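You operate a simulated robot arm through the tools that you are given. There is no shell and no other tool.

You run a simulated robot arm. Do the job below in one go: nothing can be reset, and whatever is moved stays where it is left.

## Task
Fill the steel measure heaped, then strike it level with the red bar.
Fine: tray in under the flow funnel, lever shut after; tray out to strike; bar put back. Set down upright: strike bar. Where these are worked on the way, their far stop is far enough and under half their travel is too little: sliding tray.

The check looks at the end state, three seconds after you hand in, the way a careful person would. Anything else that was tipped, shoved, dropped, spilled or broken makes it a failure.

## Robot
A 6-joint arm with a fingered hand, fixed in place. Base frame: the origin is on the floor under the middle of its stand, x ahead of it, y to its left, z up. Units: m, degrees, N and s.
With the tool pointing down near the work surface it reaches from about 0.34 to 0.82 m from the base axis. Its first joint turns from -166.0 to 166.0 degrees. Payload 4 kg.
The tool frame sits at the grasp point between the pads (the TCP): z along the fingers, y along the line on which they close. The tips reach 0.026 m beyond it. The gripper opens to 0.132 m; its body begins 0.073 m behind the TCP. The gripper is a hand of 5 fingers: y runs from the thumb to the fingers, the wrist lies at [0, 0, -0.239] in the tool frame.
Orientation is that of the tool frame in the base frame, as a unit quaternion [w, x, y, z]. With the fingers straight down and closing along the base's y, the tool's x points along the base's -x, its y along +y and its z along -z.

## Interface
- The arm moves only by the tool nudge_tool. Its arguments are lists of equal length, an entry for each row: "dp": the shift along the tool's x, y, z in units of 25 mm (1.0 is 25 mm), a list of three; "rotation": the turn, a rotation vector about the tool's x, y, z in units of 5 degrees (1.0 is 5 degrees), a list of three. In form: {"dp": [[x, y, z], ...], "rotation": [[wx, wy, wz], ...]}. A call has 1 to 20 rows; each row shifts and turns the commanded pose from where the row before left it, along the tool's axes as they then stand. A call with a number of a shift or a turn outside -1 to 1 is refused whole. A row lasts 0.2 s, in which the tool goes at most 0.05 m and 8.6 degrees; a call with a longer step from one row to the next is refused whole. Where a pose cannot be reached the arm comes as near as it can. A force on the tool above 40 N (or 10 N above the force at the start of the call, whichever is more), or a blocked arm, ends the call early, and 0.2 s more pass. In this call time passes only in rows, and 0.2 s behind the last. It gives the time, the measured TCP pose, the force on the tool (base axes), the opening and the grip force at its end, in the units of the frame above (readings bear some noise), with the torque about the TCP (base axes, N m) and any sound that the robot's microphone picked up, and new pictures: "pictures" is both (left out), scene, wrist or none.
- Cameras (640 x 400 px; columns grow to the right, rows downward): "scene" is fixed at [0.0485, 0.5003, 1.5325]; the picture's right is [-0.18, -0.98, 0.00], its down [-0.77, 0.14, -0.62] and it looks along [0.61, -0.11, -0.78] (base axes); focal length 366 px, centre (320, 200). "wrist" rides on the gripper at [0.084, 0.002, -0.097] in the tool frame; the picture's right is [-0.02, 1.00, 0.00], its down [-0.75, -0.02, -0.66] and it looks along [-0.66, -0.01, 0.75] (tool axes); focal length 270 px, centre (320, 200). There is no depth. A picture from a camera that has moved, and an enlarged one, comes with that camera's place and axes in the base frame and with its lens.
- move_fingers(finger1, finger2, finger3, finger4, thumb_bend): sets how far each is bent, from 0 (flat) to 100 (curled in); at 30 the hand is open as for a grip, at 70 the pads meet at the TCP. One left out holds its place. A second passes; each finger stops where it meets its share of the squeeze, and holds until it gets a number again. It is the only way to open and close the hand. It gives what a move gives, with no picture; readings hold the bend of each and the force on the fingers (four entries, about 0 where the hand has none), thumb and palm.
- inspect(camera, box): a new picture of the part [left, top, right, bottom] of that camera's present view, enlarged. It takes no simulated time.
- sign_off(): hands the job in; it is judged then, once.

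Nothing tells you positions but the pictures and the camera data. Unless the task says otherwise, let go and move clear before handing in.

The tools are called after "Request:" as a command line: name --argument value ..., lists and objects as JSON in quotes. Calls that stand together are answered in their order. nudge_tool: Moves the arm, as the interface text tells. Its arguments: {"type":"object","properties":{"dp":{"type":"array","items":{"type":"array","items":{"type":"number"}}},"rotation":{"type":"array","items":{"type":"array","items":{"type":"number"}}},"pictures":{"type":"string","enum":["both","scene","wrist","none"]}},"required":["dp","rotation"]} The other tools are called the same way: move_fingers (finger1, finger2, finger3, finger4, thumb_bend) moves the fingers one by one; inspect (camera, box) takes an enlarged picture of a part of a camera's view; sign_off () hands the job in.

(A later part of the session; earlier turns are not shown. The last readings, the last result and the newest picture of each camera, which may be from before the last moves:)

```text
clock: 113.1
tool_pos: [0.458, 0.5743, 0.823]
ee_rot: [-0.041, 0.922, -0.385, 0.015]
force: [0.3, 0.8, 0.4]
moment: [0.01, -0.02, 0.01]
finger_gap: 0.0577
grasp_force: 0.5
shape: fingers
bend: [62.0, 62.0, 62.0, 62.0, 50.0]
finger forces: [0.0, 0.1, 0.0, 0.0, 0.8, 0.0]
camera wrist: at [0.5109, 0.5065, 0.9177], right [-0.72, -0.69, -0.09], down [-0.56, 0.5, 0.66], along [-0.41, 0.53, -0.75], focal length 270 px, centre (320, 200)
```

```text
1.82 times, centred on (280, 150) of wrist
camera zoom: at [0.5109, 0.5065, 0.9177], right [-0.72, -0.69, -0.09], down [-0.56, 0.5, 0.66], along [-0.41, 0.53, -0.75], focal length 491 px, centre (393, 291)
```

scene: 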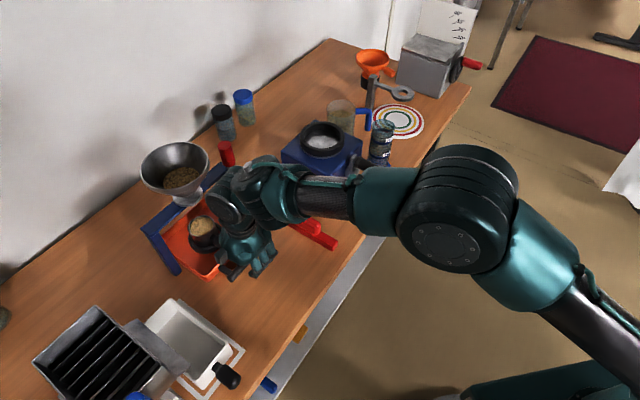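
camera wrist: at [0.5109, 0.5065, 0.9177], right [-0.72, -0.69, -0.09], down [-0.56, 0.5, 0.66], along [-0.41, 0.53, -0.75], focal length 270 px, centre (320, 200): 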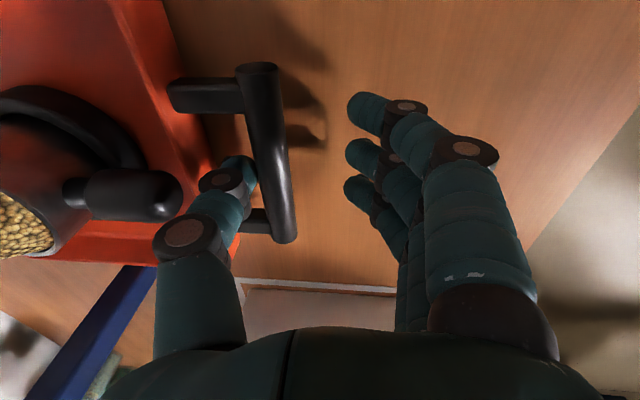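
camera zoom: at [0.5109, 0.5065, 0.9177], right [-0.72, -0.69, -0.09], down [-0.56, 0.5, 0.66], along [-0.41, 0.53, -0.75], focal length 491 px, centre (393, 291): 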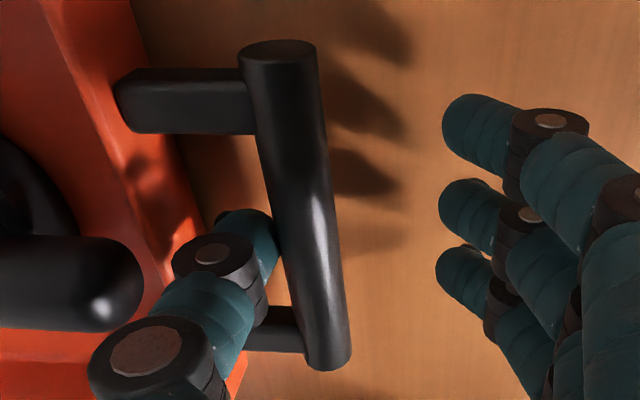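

The thumb now bears on the bar with 0.8 N. I'll draw the tray out slowly, 8 cm at 25 mm/s.

Request:
nudge_tool --dp '[[0, 0.12, -0.01], [0, 0.16, -0.014], [0, 0.2, -0.017], [0, 0.2, -0.017], [0, 0.2, -0.017], [0, 0.2, -0.017], [0, 0.2, -0.017], [0, 0.2, -0.017], [0, 0.2, -0.017], [0, 0.2, -0.017], [0, 0.2, -0.017], [0, 0.2, -0.017], [0, 0.2, -0.017], [0, 0.2, -0.017], [0, 0.2, -0.017], [0, 0.16, -0.014], [0, 0.12, -0.01], [0, 0, 0]]' --rotation '[[0, 0, 0], [0, 0, 0], [0, 0, 0], [0, 0, 0], [0, 0, 0], [0, 0, 0], [0, 0, 0], [0, 0, 0], [0, 0, 0], [0, 0, 0], [0, 0, 0], [0, 0, 0], [0, 0, 0], [0, 0, 0], [0, 0, 0], [0, 0, 0], [0, 0, 0], [0, 0, 0]]'

Request:
inspect --camera "scene" --box '[160, 180, 300, 300]'

```text
clock: 116.9
tool_pos: [0.4036, 0.5162, 0.8207]
ee_rot: [-0.04, 0.923, -0.382, 0.017]
force: [1.5, 1.9, 0.2]
moment: [0.03, -0.04, 0.02]
finger_gap: 0.0612
grasp_force: 1.6
shape: fingers
bend: [62.0, 62.0, 62.0, 62.0, 49.0]
finger forces: [0.0, 0.1, 0.1, 0.1, 2.4, 0.0]
camera wrist: at [0.4551, 0.4502, 0.9177], right [-0.72, -0.69, -0.09], down [-0.56, 0.5, 0.66], along [-0.41, 0.52, -0.75], focal length 270 px, centre (320, 200)
```

scene: 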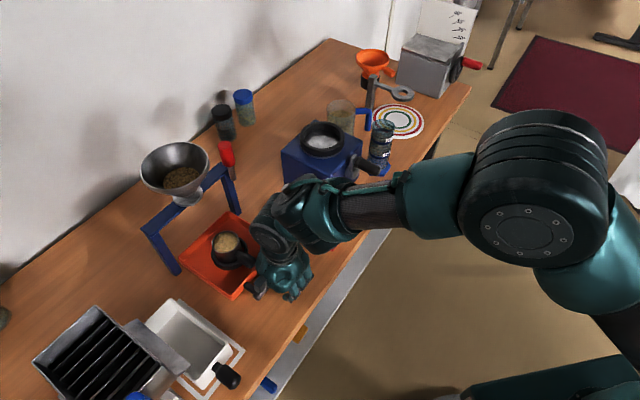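
wrist: 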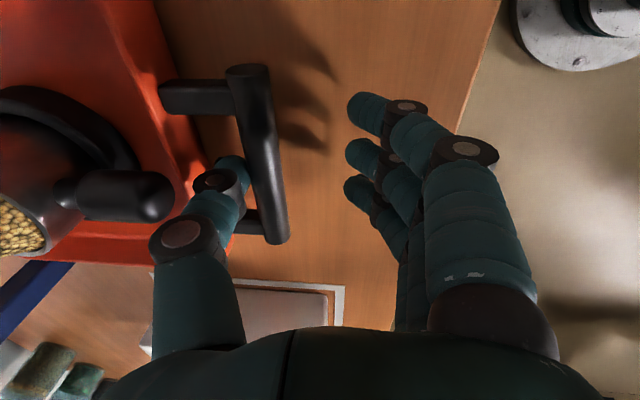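

```text
3.33 times, centred on (230, 240) of scene
camera zoom: at [0.0485, 0.5003, 1.5325], right [-0.18, -0.98, 0.0], down [-0.77, 0.14, -0.62], along [0.61, -0.11, -0.78], focal length 1221 px, centre (620, 67)
```

zoom: 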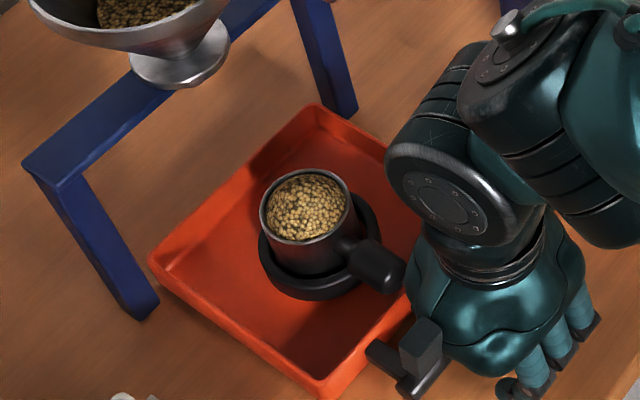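

It's halfway and the mound is intact. I'll pull the remaining distance at the same gentle pace.

Request:
nudge_tool --dp '[[0, 0.12, -0.01], [0, 0.16, -0.014], [0, 0.2, -0.017], [0, 0.2, -0.017], [0, 0.2, -0.017], [0, 0.2, -0.017], [0, 0.2, -0.017], [0, 0.2, -0.017], [0, 0.2, -0.017], [0, 0.2, -0.017], [0, 0.2, -0.017], [0, 0.2, -0.017], [0, 0.2, -0.017], [0, 0.2, -0.017], [0, 0.2, -0.017], [0, 0.2, -0.017], [0, 0.16, -0.014], [0, 0.12, -0.01], [0, 0, 0]]' --rotation '[[0, 0, 0], [0, 0, 0], [0, 0, 0], [0, 0, 0], [0, 0, 0], [0, 0, 0], [0, 0, 0], [0, 0, 0], [0, 0, 0], [0, 0, 0], [0, 0, 0], [0, 0, 0], [0, 0, 0], [0, 0, 0], [0, 0, 0], [0, 0, 0], [0, 0, 0], [0, 0, 0], [0, 0, 0]]'

Request:
inspect --camera "scene" --box '[180, 200, 320, 320]'

```text
clock: 120.9
tool_pos: [0.3429, 0.4572, 0.8194]
ee_rot: [-0.041, 0.923, -0.383, 0.017]
force: [2.3, 0.6, 1.3]
moment: [0.05, -0.09, 0.02]
finger_gap: 0.0611
grasp_force: 1.3
shape: fingers
bend: [62.0, 62.0, 62.0, 62.0, 49.0]
finger forces: [0.1, 0.1, 0.1, 0.1, 2.4, 0.0]
camera wrist: at [0.3954, 0.391, 0.9167], right [-0.72, -0.69, -0.09], down [-0.56, 0.5, 0.66], along [-0.41, 0.52, -0.75], focal length 270 px, centre (320, 200)
```

scene: 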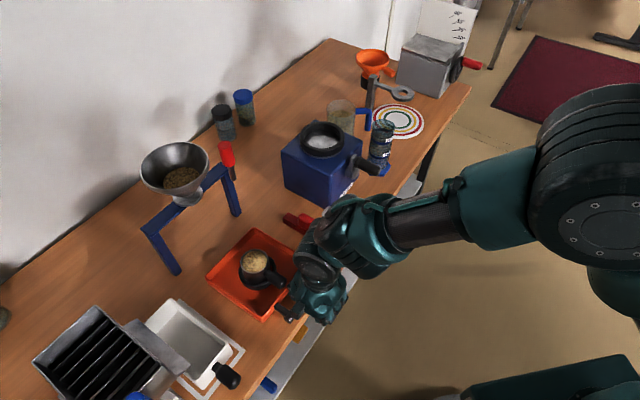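
wrist: 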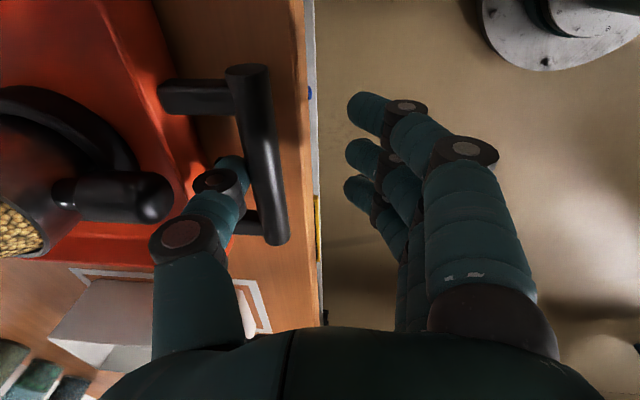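

```text
3.33 times, centred on (250, 260) of scene
camera zoom: at [0.0485, 0.5003, 1.5325], right [-0.18, -0.98, 0.0], down [-0.77, 0.14, -0.62], along [0.61, -0.11, -0.78], focal length 1221 px, centre (553, 0)
```

zoom: 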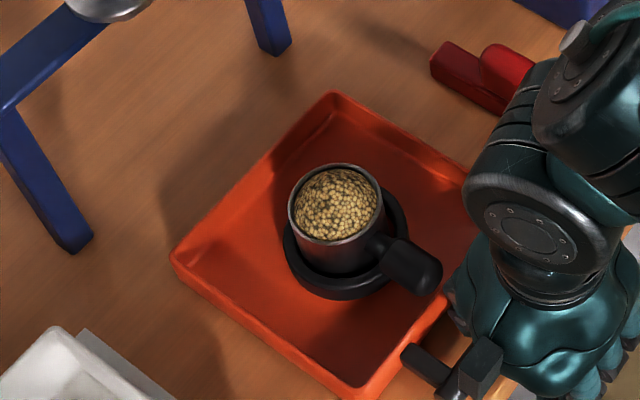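

The tray is about 1 cm short of its starting place, so I'll pull the last bit until it meets the near stop.

Request:
nudge_tool --dp '[[0, 0.12, -0.01], [0, 0.12, -0.01], [0, 0.12, -0.01], [0, 0.1, -0.008], [0, 0, 0]]' --rotation '[[0, 0, 0], [0, 0, 0], [0, 0, 0], [0, 0, 0], [0, 0, 0]]'

Request:
inspect --camera "scene" --box '[180, 200, 320, 320]'

```text
clock: 122.1
tool_pos: [0.3349, 0.4495, 0.8197]
ee_rot: [-0.041, 0.923, -0.383, 0.017]
force: [3.5, 2.8, 1.9]
moment: [0.08, -0.06, 0.01]
finger_gap: 0.0618
grasp_force: 2.0
shape: fingers
bend: [62.0, 62.0, 62.0, 62.0, 49.0]
finger forces: [0.0, 0.0, 0.1, 0.1, 4.4, 0.1]
camera wrist: at [0.3872, 0.3825, 0.9165], right [-0.72, -0.69, -0.09], down [-0.56, 0.5, 0.66], along [-0.41, 0.52, -0.75], focal length 270 px, centre (320, 200)
```

scene: 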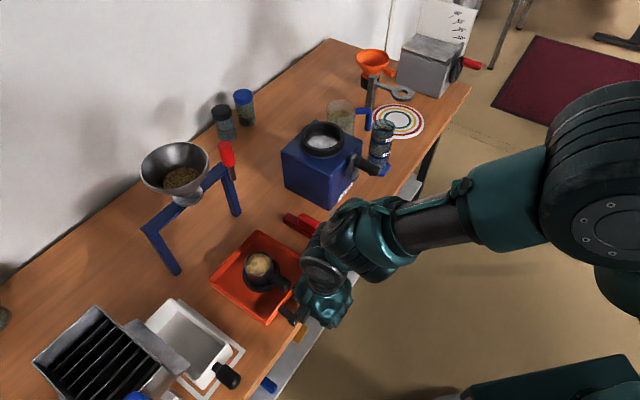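
wrist: 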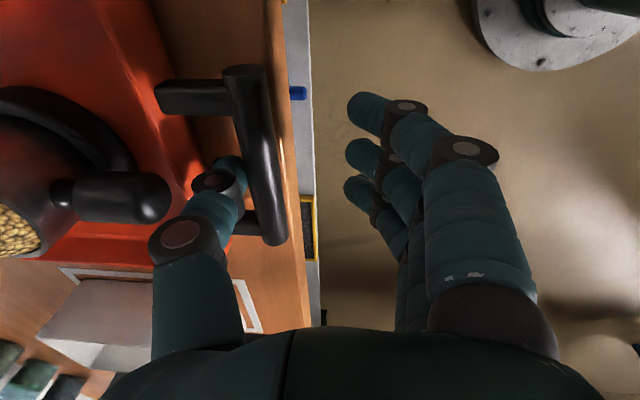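

```text
3.33 times, centred on (250, 260) of scene
camera zoom: at [0.0485, 0.5003, 1.5325], right [-0.18, -0.98, 0.0], down [-0.77, 0.14, -0.62], along [0.61, -0.11, -0.78], focal length 1221 px, centre (553, 0)
```

zoom: 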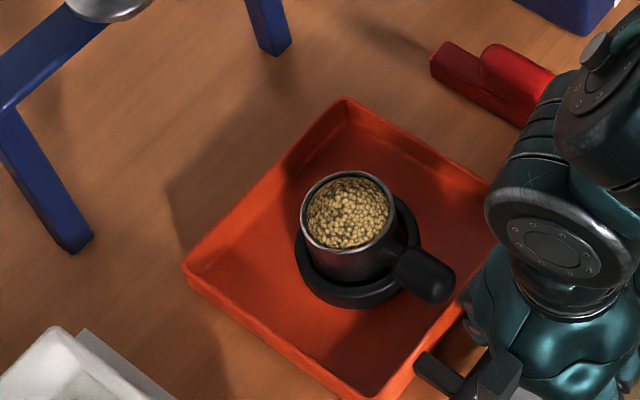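

The tray is back at its original position and the thumb force has risen to 4.4 N, so it's at the near stop. I'll unload the thumb and lift it straight out.

Request:
nudge_tool --dp '[[0, -0.16, 0.014], [0, -0.035, -0.4], [0, -0.035, -0.4], [0, -0.07, -0.8], [0, -0.087, -1], [0, -0.087, -1], [0, -0.087, -1], [0, -0.087, -1], [0, -0.087, -1], [0, 0, 0]]' --rotation '[[0, 0, 0], [0, 0, 0], [0, 0, 0], [0, 0, 0], [0, 0, 0], [0, 0, 0], [0, 0, 0], [0, 0, 0], [-1, 0, 0], [0, 0, 0]]'

Request:
inspect --camera "scene" --box '[180, 200, 340, 320]'

Request:
inspect --camera "wrist" --box '[60, 0, 340, 200]'

```text
clock: 124.3
tool_pos: [0.3383, 0.4526, 0.9866]
ee_rot: [0.0, 0.924, -0.383, 0.0]
force: [-0.5, 1.6, -0.7]
moment: [0.0, 0.0, -0.01]
finger_gap: 0.0576
grasp_force: 0.0
shape: fingers
bend: [62.0, 62.0, 62.0, 62.0, 50.0]
finger forces: [0.0, 0.1, 0.1, 0.0, 0.0, 0.0]
camera wrist: at [0.3962, 0.3917, 1.0842], right [-0.72, -0.69, 0.0], down [-0.52, 0.54, 0.66], along [-0.46, 0.47, -0.75], focal length 270 px, centre (320, 200)
```

scene: 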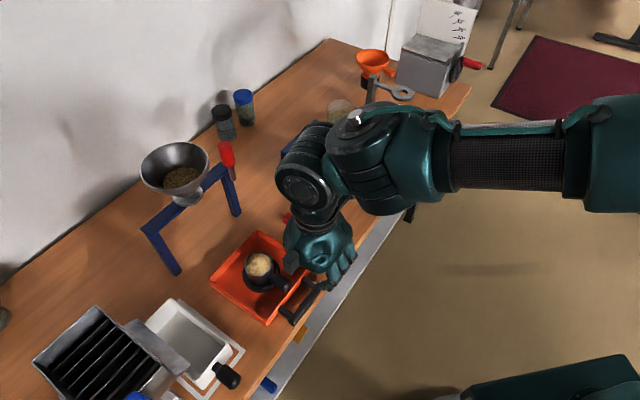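
wrist: 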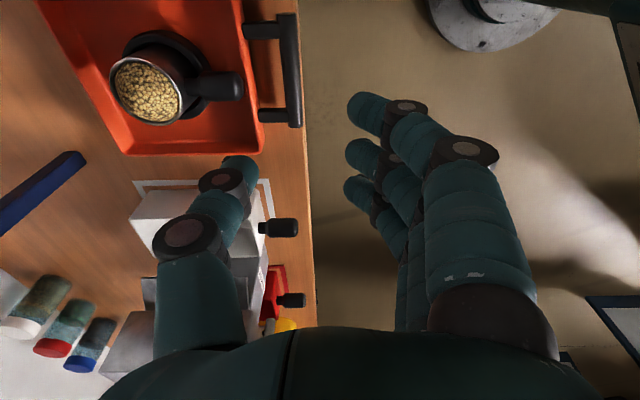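

```text
3.33 times, centred on (260, 260) of scene
camera zoom: at [0.0485, 0.5003, 1.5325], right [-0.18, -0.98, 0.0], down [-0.77, 0.14, -0.62], along [0.61, -0.11, -0.78], focal length 1221 px, centre (520, 0)
```

zoom: 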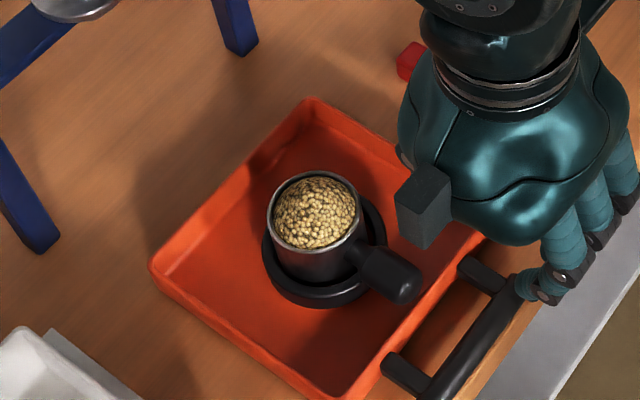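

```text
2.00 times, centred on (200, 100) of wrist
camera zoom: at [0.3962, 0.3917, 1.0842], right [-0.72, -0.69, 0.0], down [-0.52, 0.54, 0.66], along [-0.46, 0.47, -0.75], focal length 541 px, centre (560, 400)
```

zoom: 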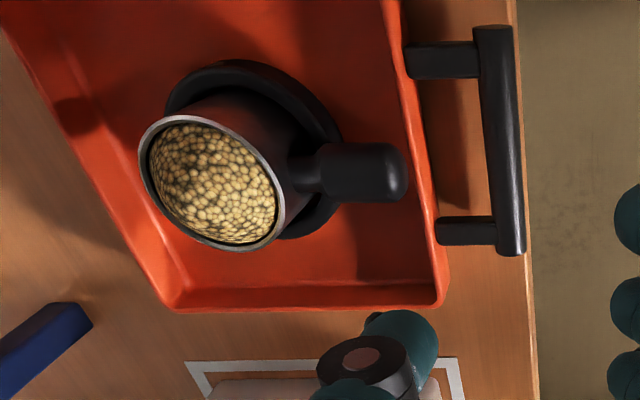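

The tray is out, the heap is intact and nothing has spilled. Next is the red strike bar: I'll turn the hand so it closes along the bench direction, open it, and move above the bar.

Request:
nudge_tool --dp '[[0, 0, 0], [0, 0, 0], [0, 0, 0], [0, 0, 0], [0, 0, 0], [0, 0, 0], [0, 0, 0], [0, 0, 0], [0, 0, 0], [0, 0, 0], [0, 0, 0], [0, 0, 0], [0, 0, 0], [0, 0, 0], [0, 0, 0], [0, 0, 0], [0, 0, 0], [0, 0, 0], [0, 0, 0]]' --rotation '[[0, 0, 1], [0, 0, 1], [0, 0, 1], [0, 0, 1], [0, 0, 1], [0, 0, 1], [0, 0, 1], [0, 0, 1], [0, 0, 1], [0, 0, 1], [0, 0, 1], [0, 0, 1], [0, 0, 1], [0, 0, 1], [0, 0, 1], [0, 0, 1], [0, 0, 1], [0, 0, 1], [0, 0, 0]]' --pictures "none"

Request:
nudge_tool --dp '[[-0.27, -0.94, 0], [-0.27, -0.94, 0], [-0.27, -0.94, 0], [-0.27, -0.94, 0], [-0.27, -0.94, 0], [-0.27, -0.94, 0], [0, 0, 0]]' --rotation '[[0, 0, 0], [0, 0, 0], [0, 0, 0], [0, 0, 0], [0, 0, 0], [0, 0, 0], [0, 0, 0]]' --pictures "none"

Request:
move_fingers --finger1 30 --finger2 30 --finger3 30 --finger4 30 --thumb_bend 30

Request:
inspect --camera "wrist" --box '[0, 0, 640, 400]'

Request:
inspect --camera "wrist" --box '[230, 60, 430, 220]'

Request:
inspect --camera "scene" --box '[180, 180, 380, 320]'

```text
clock: 128.3
tool_pos: [0.3378, 0.4526, 0.9858]
ee_rot: [0.0, -0.382, 0.924, 0.0]
force: [-0.6, 0.3, -0.4]
moment: [-0.03, -0.01, 0.05]
finger_gap: 0.0577
grasp_force: 0.1
shape: fingers
bend: [62.0, 62.0, 62.0, 62.0, 50.0]
finger forces: [0.0, 0.0, 0.0, 0.0, 0.0, 0.0]
```

```text
clock: 129.9
tool_pos: [0.4666, 0.3807, 0.9848]
ee_rot: [0.0, -0.382, 0.924, 0.0]
force: [0.1, 0.0, -0.4]
moment: [-0.01, -0.01, 0.02]
finger_gap: 0.0575
grasp_force: 0.0
shape: fingers
bend: [62.0, 62.0, 62.0, 62.0, 50.0]
finger forces: [0.0, 0.1, 0.0, 0.0, 0.0, 0.0]
```

```text
clock: 130.9
tool_pos: [0.4668, 0.3813, 0.9848]
ee_rot: [0.0, -0.382, 0.924, 0.0]
force: [0.5, 0.3, 0.7]
moment: [0.02, -0.03, 0.04]
finger_gap: 0.1382
grasp_force: 0.1
shape: fingers
bend: [30.0, 30.0, 30.0, 30.0, 30.0]
finger forces: [0.1, 0.0, 0.0, 0.1, 0.1, 0.0]
```

```text
1.00 times, centred on (320, 200) of wrist (not enlarged: the box is as wide or as high as the picture)
camera zoom: at [0.4053, 0.3228, 1.0823], right [-0.69, 0.72, 0.0], down [0.54, 0.52, 0.66], along [0.48, 0.46, -0.75], focal length 270 px, centre (320, 200)
```

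zoom: 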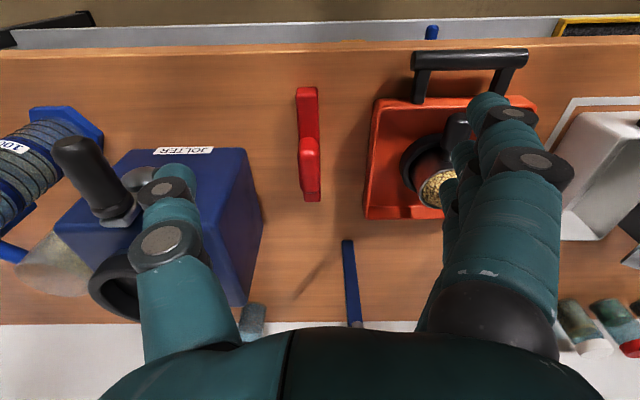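

```text
2.50 times, centred on (330, 140) of wrist
camera zoom: at [0.4053, 0.3228, 1.0823], right [-0.69, 0.72, 0.0], down [0.54, 0.52, 0.66], along [0.48, 0.46, -0.75], focal length 676 px, centre (295, 350)
```

zoom: 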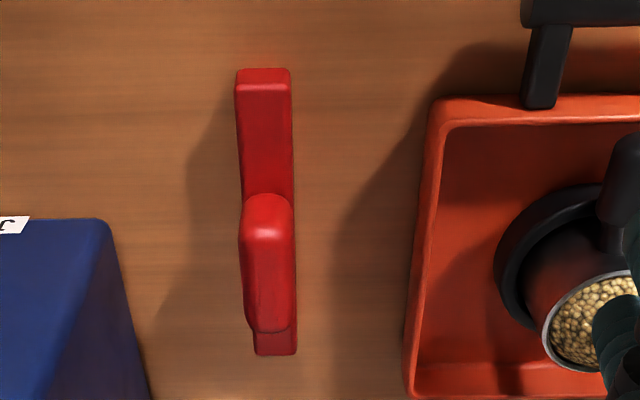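

```text
2.86 times, centred on (280, 250) of scene
camera zoom: at [0.0485, 0.5003, 1.5325], right [-0.18, -0.98, 0.0], down [-0.77, 0.14, -0.62], along [0.61, -0.11, -0.78], focal length 1047 px, centre (434, 57)
```

zoom: 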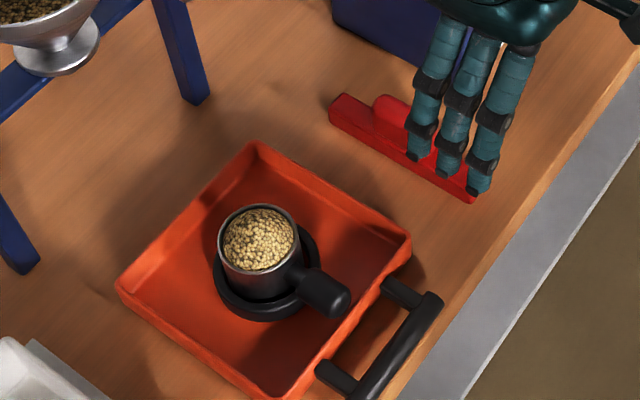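

I make the bar about 143 mm long and 28 mm high, with its centre near perp 0.687, t −0.073. The raised grip is about 22 mm wide. I'll half-close the hand to stay clear of the jolter and tray, and move directly above the grip.

Request:
move_fingers --finger1 50 --finger2 50 --finger3 50 --finger4 50 --thumb_bend 50

Request:
nudge_tool --dp '[[-0.82, -0.13, 0], [-0.82, -0.13, 0], [-0.82, -0.13, 0], [-0.82, -0.13, 0], [0, 0, 0.8], [0, 0, 0.8], [0, 0, 0.8], [0, 0, 0]]' --rotation '[[0, 0, 0], [0, 0, 0], [0, 0, 0], [0, 0, 0], [0, 0, 0], [0, 0, 0], [0, 0, 0], [0, 0, 0]]'

Request:
inspect --camera "wrist" --box '[200, 60, 440, 240]'

```text
clock: 131.9
tool_pos: [0.4661, 0.3809, 0.9861]
ee_rot: [0.0, -0.382, 0.924, -0.001]
force: [0.0, 0.1, -0.2]
moment: [-0.02, 0.01, 0.0]
finger_gap: 0.0759
grasp_force: 0.0
shape: fingers
bend: [50.0, 50.0, 50.0, 50.0, 50.0]
finger forces: [0.0, 0.1, 0.1, 0.0, 0.1, 0.1]
```

```text
clock: 133.7
tool_pos: [0.5346, 0.4302, 0.9243]
ee_rot: [0.0, -0.382, 0.924, 0.0]
force: [0.5, -0.8, -0.2]
moment: [-0.02, -0.01, 0.01]
finger_gap: 0.0758
grasp_force: 0.0
shape: fingers
bend: [50.0, 50.0, 50.0, 50.0, 50.0]
finger forces: [0.0, 0.0, 0.1, 0.1, 0.1, 0.0]
camera wrist: at [0.4725, 0.372, 1.0223], right [-0.69, 0.72, 0.0], down [0.54, 0.52, 0.66], along [0.48, 0.46, -0.75], focal length 270 px, centre (320, 200)
```

scene: 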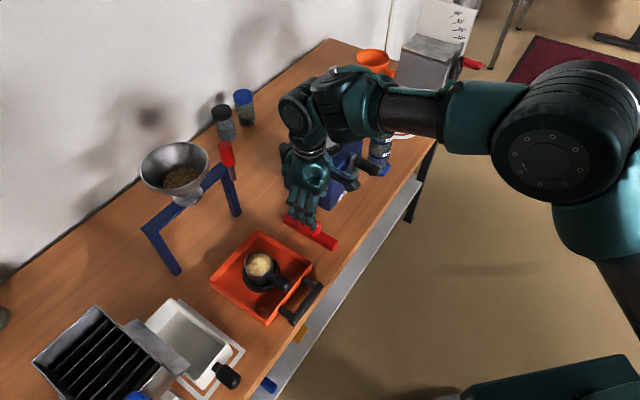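
wrist: 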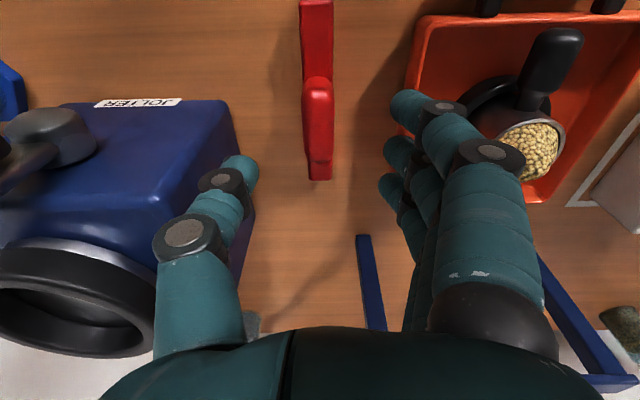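

```text
2.22 times, centred on (320, 150) of wrist
camera zoom: at [0.4725, 0.372, 1.0223], right [-0.69, 0.72, 0.0], down [0.54, 0.52, 0.66], along [0.48, 0.46, -0.75], focal length 601 px, centre (320, 311)
```

zoom: 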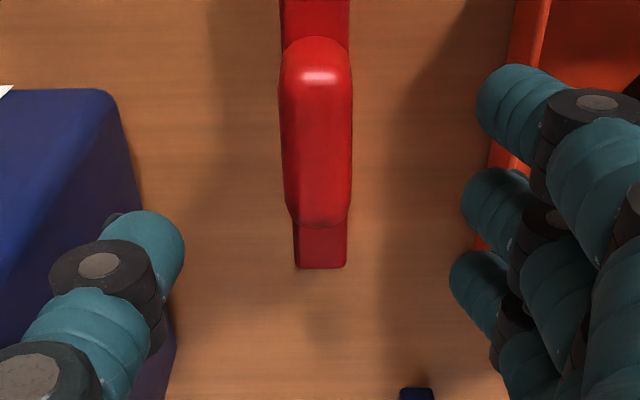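

The grip lies directly below the hand's centre, so I'll lower straight down with open space on both sides.

Request:
nudge_tool --dp '[[0, 0, 0.8], [0, 0, 0.8], [0, 0, 0.8], [0, 0, 0.5], [0, 0, 0.35], [0, 0, 0]]' --rotation '[[0, 0, 0], [0, 0, 0], [0, 0, 0], [0, 0, 0], [0, 0, 0], [0, 0, 0]]'

Request:
inspect --camera "wrist" --box '[200, 60, 440, 240]'

Request:
inspect --camera "scene" --box '[240, 140, 380, 270]'

```text
clock: 135.1
tool_pos: [0.5341, 0.4298, 0.8441]
ee_rot: [0.0, -0.382, 0.924, 0.0]
force: [1.0, -0.2, -0.5]
moment: [0.02, 0.03, 0.0]
finger_gap: 0.0759
grasp_force: 0.0
shape: fingers
bend: [50.0, 50.0, 50.0, 50.0, 50.0]
finger forces: [0.1, 0.1, 0.1, 0.0, 0.0, 0.1]
camera wrist: at [0.4726, 0.3721, 0.9421], right [-0.69, 0.72, 0.0], down [0.54, 0.52, 0.66], along [0.48, 0.46, -0.75], focal length 270 px, centre (320, 200)
```

scene: 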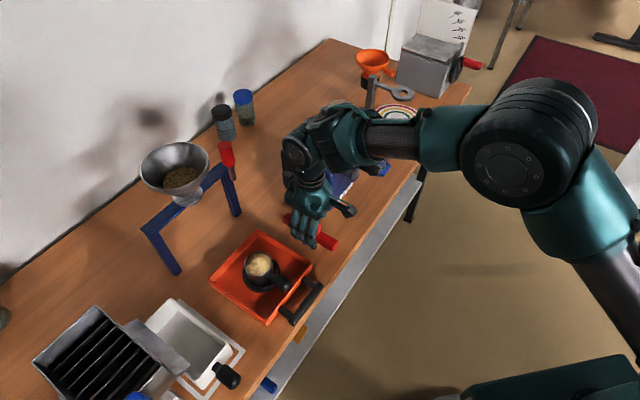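
wrist: 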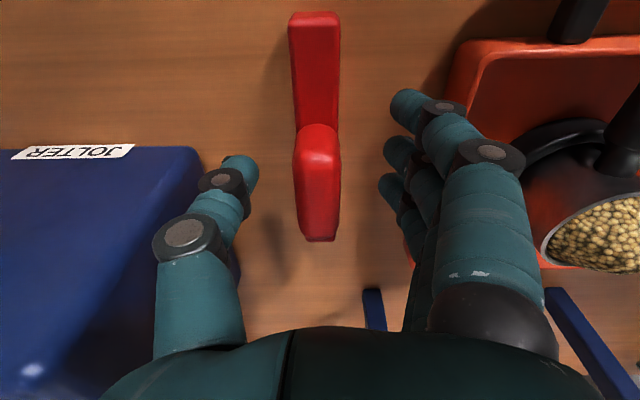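

```text
2.22 times, centred on (320, 150) of wrist
camera zoom: at [0.4726, 0.3721, 0.9421], right [-0.69, 0.72, 0.0], down [0.54, 0.52, 0.66], along [0.48, 0.46, -0.75], focal length 601 px, centre (320, 311)
```

zoom: 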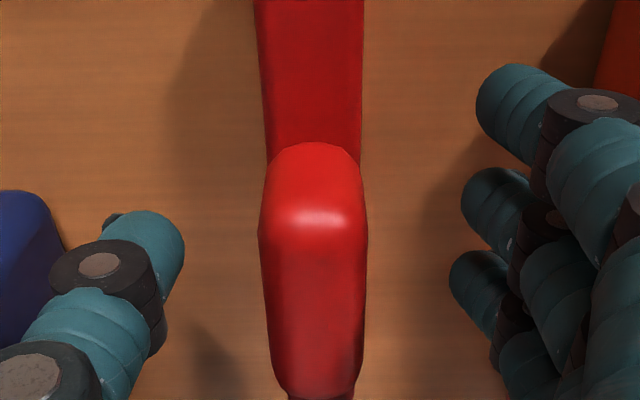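

```text
3.08 times, centred on (310, 205) of scene
camera zoom: at [0.0485, 0.5003, 1.5325], right [-0.18, -0.98, 0.0], down [-0.77, 0.14, -0.62], along [0.61, -0.11, -0.78], focal length 1127 px, centre (351, 185)
```

zoom: 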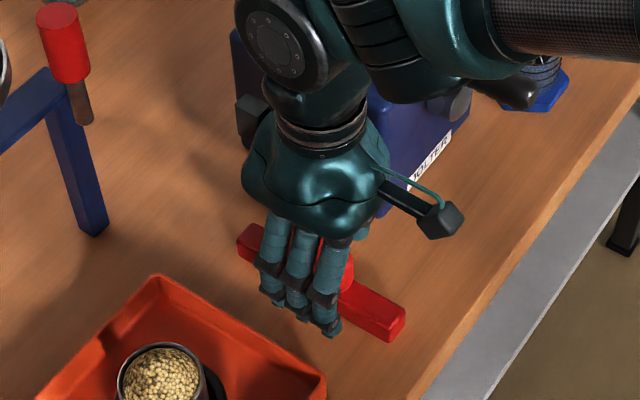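

The grip is centred between thumb and fingers. I'll lower another 12 mm and close the hand on it.

Request:
nudge_tool --dp '[[0, 0, 0.24], [0, 0, 0.24], [0, 0, 0]]' --rotation '[[0, 0, 0], [0, 0, 0], [0, 0, 0]]' --pictures "none"

Request:
move_fingers --finger1 60 --finger2 60 --finger3 60 --finger4 60 --thumb_bend 60

Request:
inspect --camera "wrist" --box '[200, 60, 440, 240]'

```text
clock: 135.9
tool_pos: [0.5342, 0.4302, 0.8338]
ee_rot: [0.0, -0.382, 0.924, 0.0]
force: [0.1, -0.2, 0.7]
moment: [0.02, -0.01, -0.01]
finger_gap: 0.0761
grasp_force: 0.0
shape: fingers
bend: [50.0, 50.0, 50.0, 50.0, 50.0]
finger forces: [0.0, 0.1, 0.1, 0.0, 0.1, 0.0]
```

```text
clock: 136.9
tool_pos: [0.5349, 0.4293, 0.8336]
ee_rot: [0.0, -0.382, 0.924, 0.0]
force: [-0.1, 0.3, -0.4]
moment: [0.01, 0.02, 0.0]
finger_gap: 0.0463
grasp_force: 0.3
shape: fingers
bend: [60.0, 60.0, 60.0, 60.0, 60.0]
finger forces: [0.0, 0.1, 0.0, 0.1, 0.0, 0.0]
```

```text
2.22 times, centred on (320, 150) of wrist
camera zoom: at [0.4726, 0.3719, 0.9301], right [-0.69, 0.72, 0.0], down [0.54, 0.52, 0.66], along [0.48, 0.46, -0.75], focal length 601 px, centre (320, 311)
```

zoom: 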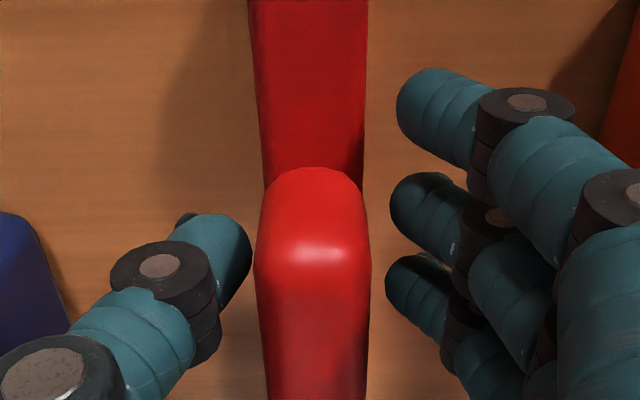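

Both sides are close and even, so I'll close fully now and let the fingers stop on contact.

Request:
move_fingers --finger1 76 --finger2 76 --finger3 76 --finger4 76 --thumb_bend 76

Request:
inspect --camera "wrist" --box '[200, 60, 440, 240]'

Request:
inspect --camera "scene" --box '[240, 160, 380, 270]'

```text
clock: 137.9
tool_pos: [0.5342, 0.4307, 0.8332]
ee_rot: [-0.001, -0.382, 0.924, 0.0]
force: [0.4, -0.1, -0.4]
moment: [-0.07, 0.03, 0.05]
finger_gap: 0.0264
grasp_force: 21.5
shape: fingers
bend: [76.0, 70.0, 71.0, 71.0, 66.0]
finger forces: [0.0, 8.3, 7.3, 6.3, 22.1, 0.1]
```

```text
2.22 times, centred on (320, 150) of wrist
camera zoom: at [0.4725, 0.3719, 0.9301], right [-0.69, 0.72, 0.0], down [0.54, 0.52, 0.66], along [0.48, 0.46, -0.75], focal length 601 px, centre (320, 311)
```

zoom: 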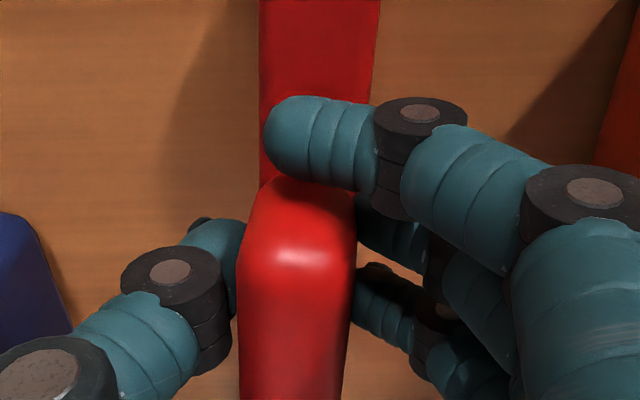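

```text
3.64 times, centred on (310, 215) of scene
camera zoom: at [0.0485, 0.5003, 1.5325], right [-0.18, -0.98, 0.0], down [-0.77, 0.14, -0.62], along [0.61, -0.11, -0.78], focal length 1332 px, centre (356, 146)
```

zoom: 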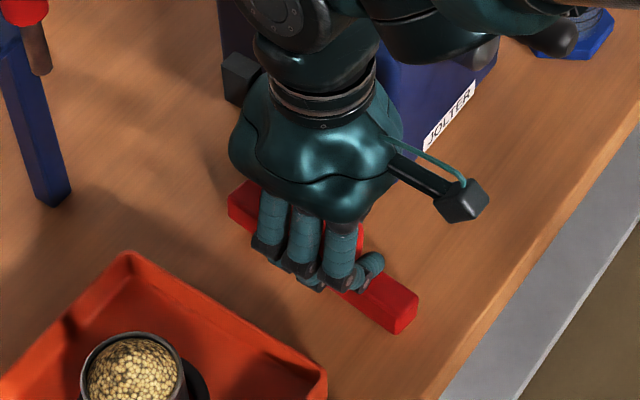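

Fingers 2–4 and the thumb hold the grip with about 21 N, and finger 1 rests in front of it. I'll lift straight up and check that the bar hangs level.

Request:
nudge_tool --dp '[[0, 0, -0.2], [0, 0, -0.4], [0, 0, -0.8], [0, 0, -0.8], [0, 0, -0.8], [0, 0, -0.8], [0, 0, -0.4], [0, 0, 0]]' --rotation '[[0, 0, 0], [0, 0, 0], [0, 0, 0], [0, 0, 0], [0, 0, 0], [0, 0, 0], [0, 0, 0], [0, 0, 0]]'

Request:
inspect --camera "wrist" --box '[160, 20, 480, 260]'

Request:
inspect --camera "scene" --box '[220, 140, 380, 290]'

```text
clock: 139.7
tool_pos: [0.5349, 0.4296, 0.9375]
ee_rot: [0.0, -0.382, 0.924, 0.0]
force: [-0.2, 0.4, -1.5]
moment: [-0.01, 0.03, -0.02]
finger_gap: 0.0263
grasp_force: 22.5
shape: fingers
bend: [76.0, 70.0, 71.0, 72.0, 66.0]
finger forces: [0.1, 8.3, 7.3, 6.5, 22.1, 0.1]
camera wrist: at [0.4725, 0.3718, 1.0344], right [-0.69, 0.72, 0.0], down [0.54, 0.52, 0.66], along [0.48, 0.46, -0.75], focal length 270 px, centre (320, 200)
```

scene: 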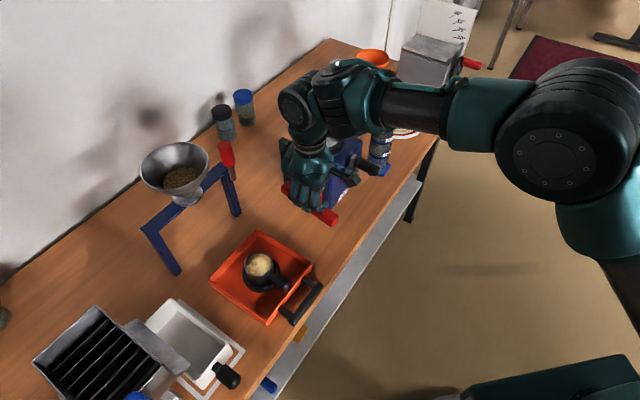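
wrist: 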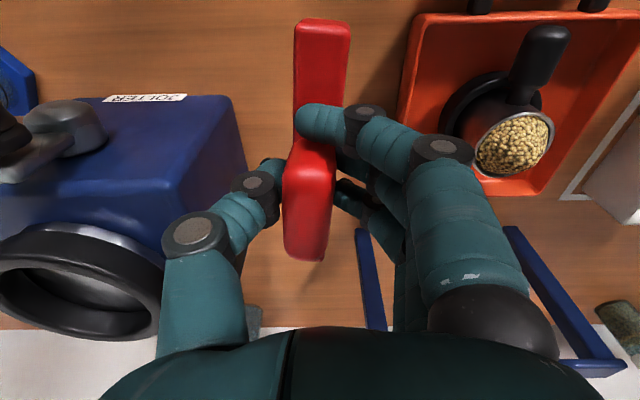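

```text
1.67 times, centred on (320, 140) of wrist
camera zoom: at [0.4725, 0.3718, 1.0344], right [-0.69, 0.72, 0.0], down [0.54, 0.52, 0.66], along [0.48, 0.46, -0.75], focal length 450 px, centre (320, 300)
```

zoom: 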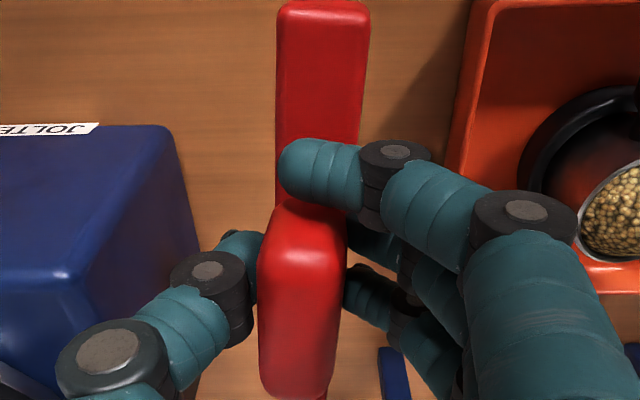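

```text
2.67 times, centred on (300, 215) of scene
camera zoom: at [0.0485, 0.5003, 1.5325], right [-0.18, -0.98, 0.0], down [-0.77, 0.14, -0.62], along [0.61, -0.11, -0.78], focal length 977 px, centre (373, 160)
```

zoom: 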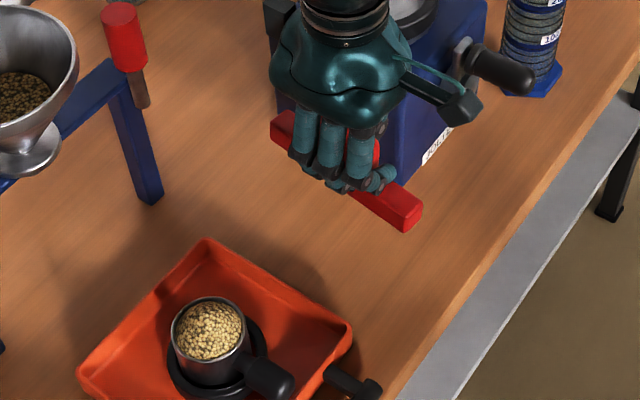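

The bar is held level. I'll carry it, raised, to a spot just right of the measure and slightly deeper into the bench, so it spans the whole rim but stays clear of the measure's handle.

Request:
nudge_tool --dp '[[-0.3, 0.5, 0], [-0.4, 0.8, 0], [-0.4, 0.8, 0], [-0.4, 0.8, 0], [-0.38, 0.58, 0], [0, 0.3, 0], [0, 0, 0]]' --rotation '[[0, 0, 0], [0, 0, 0], [0, 0, 0], [0, 0, 0], [0, 0, 0], [0, 0, 0], [0, 0, 0]]'

Request:
inspect --camera "wrist" --box '[220, 20, 460, 240]'

Request:
inspect --camera "scene" --box '[200, 190, 340, 310]'

```text
clock: 141.3
tool_pos: [0.5008, 0.5307, 0.9369]
ee_rot: [0.0, -0.382, 0.924, 0.0]
force: [-0.6, -0.3, -0.6]
moment: [-0.04, 0.03, 0.01]
finger_gap: 0.0263
grasp_force: 21.7
shape: fingers
bend: [76.0, 70.0, 71.0, 72.0, 66.0]
finger forces: [0.1, 8.3, 7.1, 6.4, 22.1, 0.1]
camera wrist: at [0.4393, 0.4726, 1.0345], right [-0.69, 0.72, 0.0], down [0.54, 0.52, 0.66], along [0.48, 0.46, -0.75], focal length 270 px, centre (320, 200)
```

scene: 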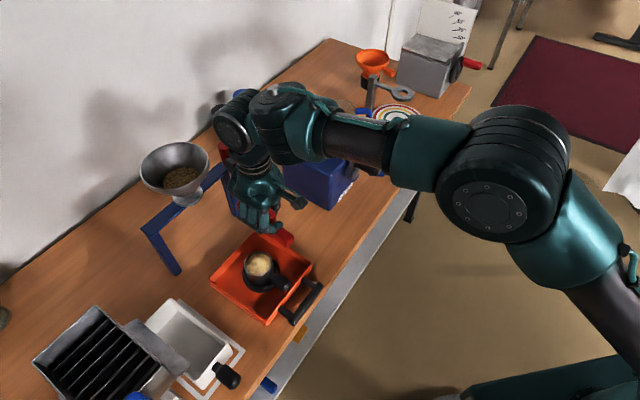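
wrist: 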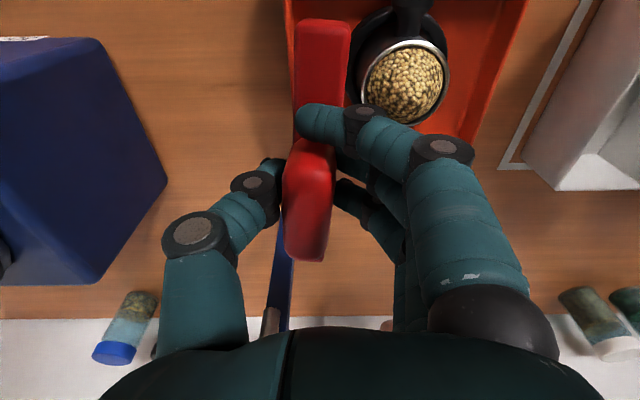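

```text
1.82 times, centred on (340, 130) of wrist
camera zoom: at [0.4393, 0.4726, 1.0345], right [-0.69, 0.72, 0.0], down [0.54, 0.52, 0.66], along [0.48, 0.46, -0.75], focal length 491 px, centre (284, 327)
```

zoom: 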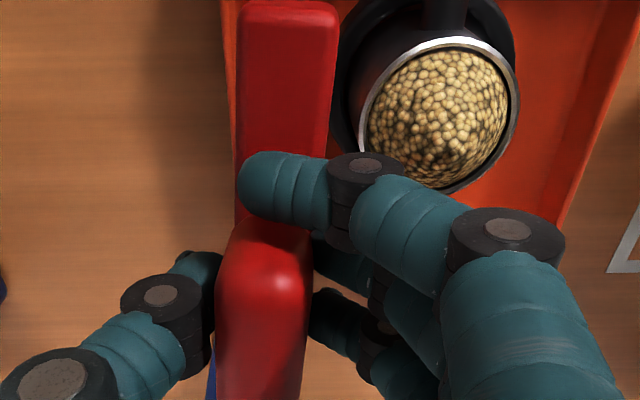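

```text
3.33 times, centred on (270, 250) of scene
camera zoom: at [0.0485, 0.5003, 1.5325], right [-0.18, -0.98, 0.0], down [-0.77, 0.14, -0.62], along [0.61, -0.11, -0.78], focal length 1221 px, centre (487, 33)
```

zoom: 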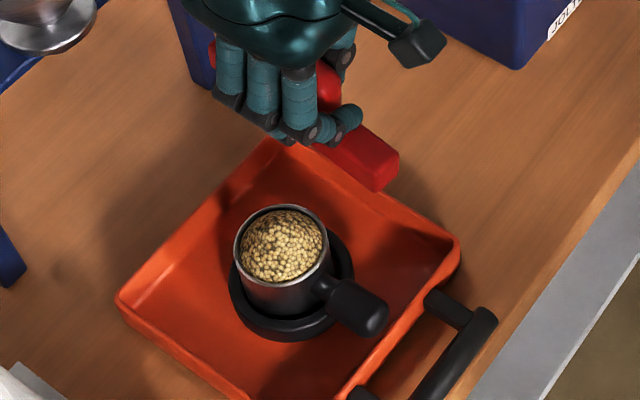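

I can see the bar and the measure together, and the bar spans past the rim front and back. I'll move until the bar's left edge overlaps the rim's right edge by about 8 mm, and lower to roughly 1 cm above contact.

Request:
nudge_tool --dp '[[0, 0.55, 0], [0, 0.55, 0], [0, 0, 0.5], [0, 0, 0.4], [0, 0, 0.3], [0, 0, 0]]' --rotation '[[0, 0, 0], [0, 0, 0], [0, 0, 0], [0, 0, 0], [0, 0, 0], [0, 0, 0]]'

Request:
inspect --camera "wrist" --box '[220, 0, 460, 220]'

Request:
inspect --camera "scene" --box '[200, 190, 340, 310]'

```text
clock: 142.7
tool_pos: [0.4806, 0.5493, 0.9075]
ee_rot: [0.0, -0.383, 0.924, 0.0]
force: [0.2, -0.2, -0.8]
moment: [0.01, 0.0, 0.03]
finger_gap: 0.0265
grasp_force: 22.0
shape: fingers
bend: [76.0, 70.0, 71.0, 72.0, 66.0]
finger forces: [0.0, 8.4, 7.2, 6.4, 22.1, 0.0]
camera wrist: at [0.4191, 0.4916, 1.0046], right [-0.69, 0.72, 0.0], down [0.54, 0.52, 0.66], along [0.48, 0.46, -0.75], focal length 270 px, centre (320, 200)
```

scene: 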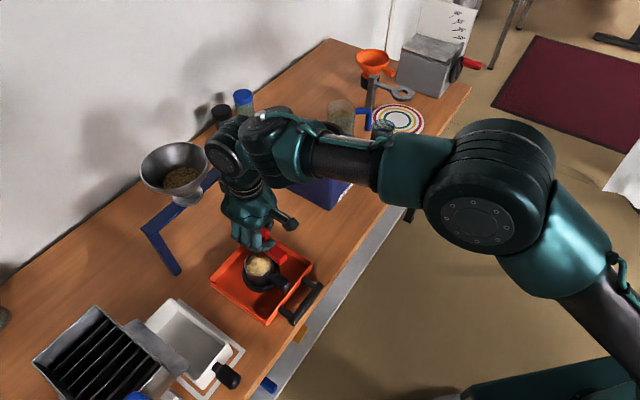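
wrist: 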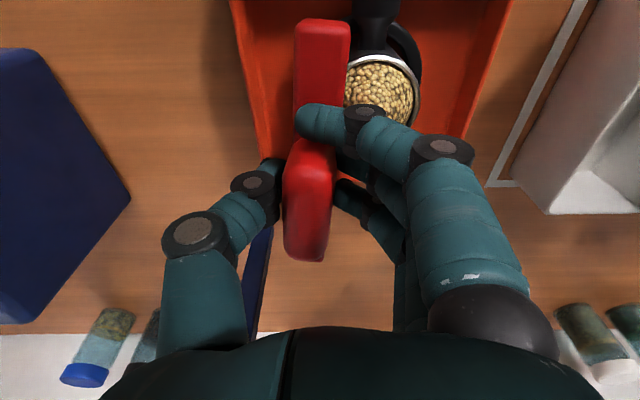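

```text
1.82 times, centred on (340, 110) of wrist
camera zoom: at [0.4191, 0.4916, 1.0046], right [-0.69, 0.72, 0.0], down [0.54, 0.52, 0.66], along [0.48, 0.46, -0.75], focal length 491 px, centre (284, 364)
```

zoom: 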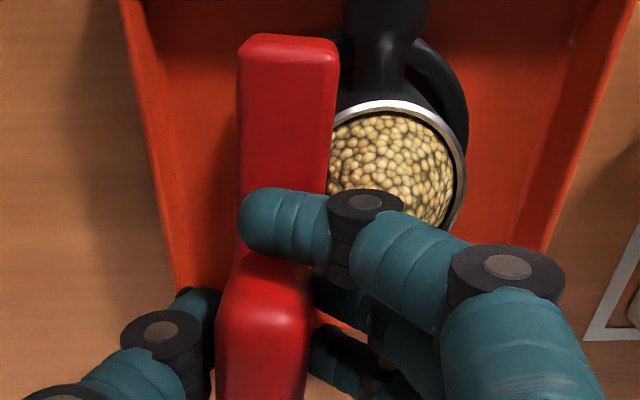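

```text
3.33 times, centred on (270, 250) of scene
camera zoom: at [0.0485, 0.5003, 1.5325], right [-0.18, -0.98, 0.0], down [-0.77, 0.14, -0.62], along [0.61, -0.11, -0.78], focal length 1221 px, centre (487, 33)
```

zoom: 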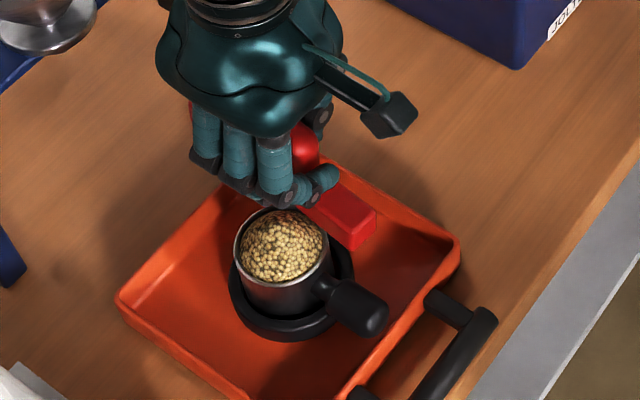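

The bar's left edge is over the rim's right edge. I'll lower in small steps and watch the vertical force for the first touch.

Request:
nudge_tool --dp '[[0, 0, 0.16], [0, 0, 0]]' --rotation '[[0, 0, 0], [0, 0, 0]]' --pictures "none"

Request:
nudge_tool --dp '[[0, 0, 0.08], [0, 0, 0]]' --rotation '[[0, 0, 0], [0, 0, 0]]' --pictures "none"

Request:
inspect --camera "wrist" --box '[220, 0, 460, 220]'

Request:
inspect --camera "scene" --box '[230, 220, 310, 290]'

```text
clock: 143.3
tool_pos: [0.4812, 0.5506, 0.9034]
ee_rot: [0.001, -0.383, 0.924, 0.0]
force: [-0.1, -0.1, -0.9]
moment: [0.03, 0.01, -0.01]
finger_gap: 0.0264
grasp_force: 21.9
shape: fingers
bend: [76.0, 70.0, 71.0, 72.0, 66.0]
finger forces: [0.1, 8.4, 7.1, 6.3, 22.1, 0.0]
```

```text
clock: 143.9
tool_pos: [0.481, 0.5492, 0.9007]
ee_rot: [0.0, -0.383, 0.924, 0.0]
force: [-0.3, -0.1, -1.5]
moment: [0.0, 0.01, -0.02]
finger_gap: 0.0264
grasp_force: 21.7
shape: fingers
bend: [76.0, 70.0, 71.0, 72.0, 66.0]
finger forces: [0.0, 8.3, 7.3, 6.3, 22.1, 0.0]
```

```text
1.82 times, centred on (340, 110) of wrist
camera zoom: at [0.4192, 0.4914, 0.9983], right [-0.69, 0.72, 0.0], down [0.54, 0.52, 0.66], along [0.48, 0.46, -0.75], focal length 491 px, centre (284, 364)
```

zoom: 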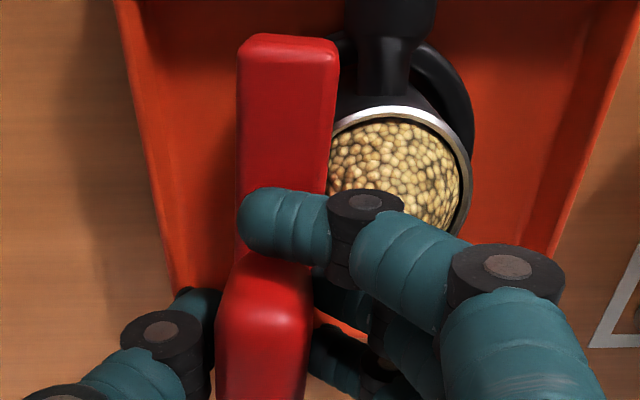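

```text
5.71 times, centred on (270, 255) of scene
camera zoom: at [0.0485, 0.5003, 1.5325], right [-0.18, -0.98, 0.0], down [-0.77, 0.14, -0.62], along [0.61, -0.11, -0.78], focal length 2094 px, centre (606, -114)
```

zoom: 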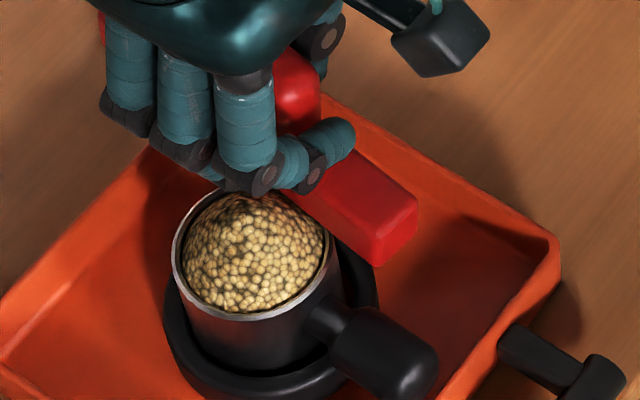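

Request:
nudge_tool --dp '[[0, 0, 0.08], [0, 0, 0]]' --rotation '[[0, 0, 0], [0, 0, 0]]' --pictures "none"

Request:
nudge_tool --dp '[[0, 0, 0.06], [0, 0, 0]]' --rotation '[[0, 0, 0], [0, 0, 0]]' --pictures "none"

```text
clock: 144.5
tool_pos: [0.4799, 0.5509, 0.8995]
ee_rot: [-0.001, -0.382, 0.924, 0.0]
force: [0.2, 0.6, -0.5]
moment: [0.03, 0.01, 0.03]
finger_gap: 0.0265
grasp_force: 22.1
shape: fingers
bend: [76.0, 70.0, 71.0, 72.0, 66.0]
finger forces: [0.0, 8.4, 7.2, 6.4, 22.1, 0.0]
```

```text
clock: 145.1
tool_pos: [0.4818, 0.5489, 0.8978]
ee_rot: [-0.001, -0.381, 0.924, 0.0]
force: [-0.1, 1.0, -1.8]
moment: [0.0, 0.04, -0.04]
finger_gap: 0.0265
grasp_force: 22.4
shape: fingers
bend: [76.0, 70.0, 71.0, 72.0, 66.0]
finger forces: [0.0, 8.5, 7.1, 6.5, 22.1, 0.1]
```

Request:
nudge_tool --dp '[[0, 0, 0.06], [0, 0, 0]]' --rotation '[[0, 0, 0], [0, 0, 0]]' --pictures "none"

Request:
nudge_tool --dp '[[0, 0, 0.06], [0, 0, 0]]' --rotation '[[0, 0, 0], [0, 0, 0]]' --pictures "none"

Request:
inspect --camera "scene" --box '[230, 220, 310, 290]'

```text
clock: 145.7
tool_pos: [0.4804, 0.5496, 0.8964]
ee_rot: [0.0, -0.383, 0.924, 0.0]
force: [-0.2, -0.3, -0.8]
moment: [-0.01, 0.04, 0.01]
finger_gap: 0.0265
grasp_force: 21.7
shape: fingers
bend: [76.0, 70.0, 71.0, 72.0, 66.0]
finger forces: [0.1, 8.4, 7.2, 6.4, 22.1, 0.1]
```

```text
clock: 146.3
tool_pos: [0.4798, 0.5487, 0.8951]
ee_rot: [0.001, -0.383, 0.924, 0.0]
force: [0.5, 0.4, -0.8]
moment: [-0.04, -0.05, -0.01]
finger_gap: 0.0263
grasp_force: 22.1
shape: fingers
bend: [76.0, 70.0, 71.0, 72.0, 66.0]
finger forces: [0.0, 8.4, 7.3, 6.5, 22.1, 0.0]
```

```text
5.71 times, centred on (270, 255) of scene
camera zoom: at [0.0485, 0.5003, 1.5325], right [-0.18, -0.98, 0.0], down [-0.77, 0.14, -0.62], along [0.61, -0.11, -0.78], focal length 2094 px, centre (606, -114)
```

zoom: 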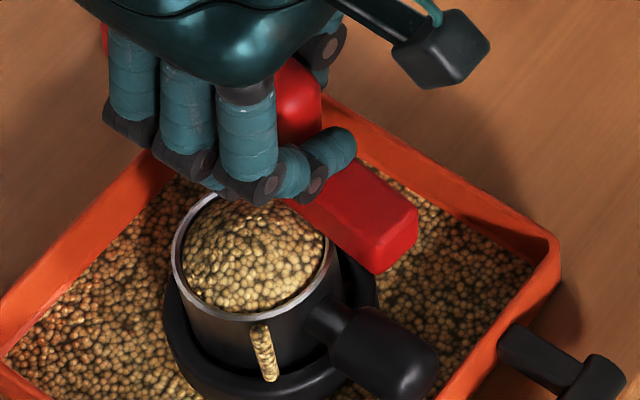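

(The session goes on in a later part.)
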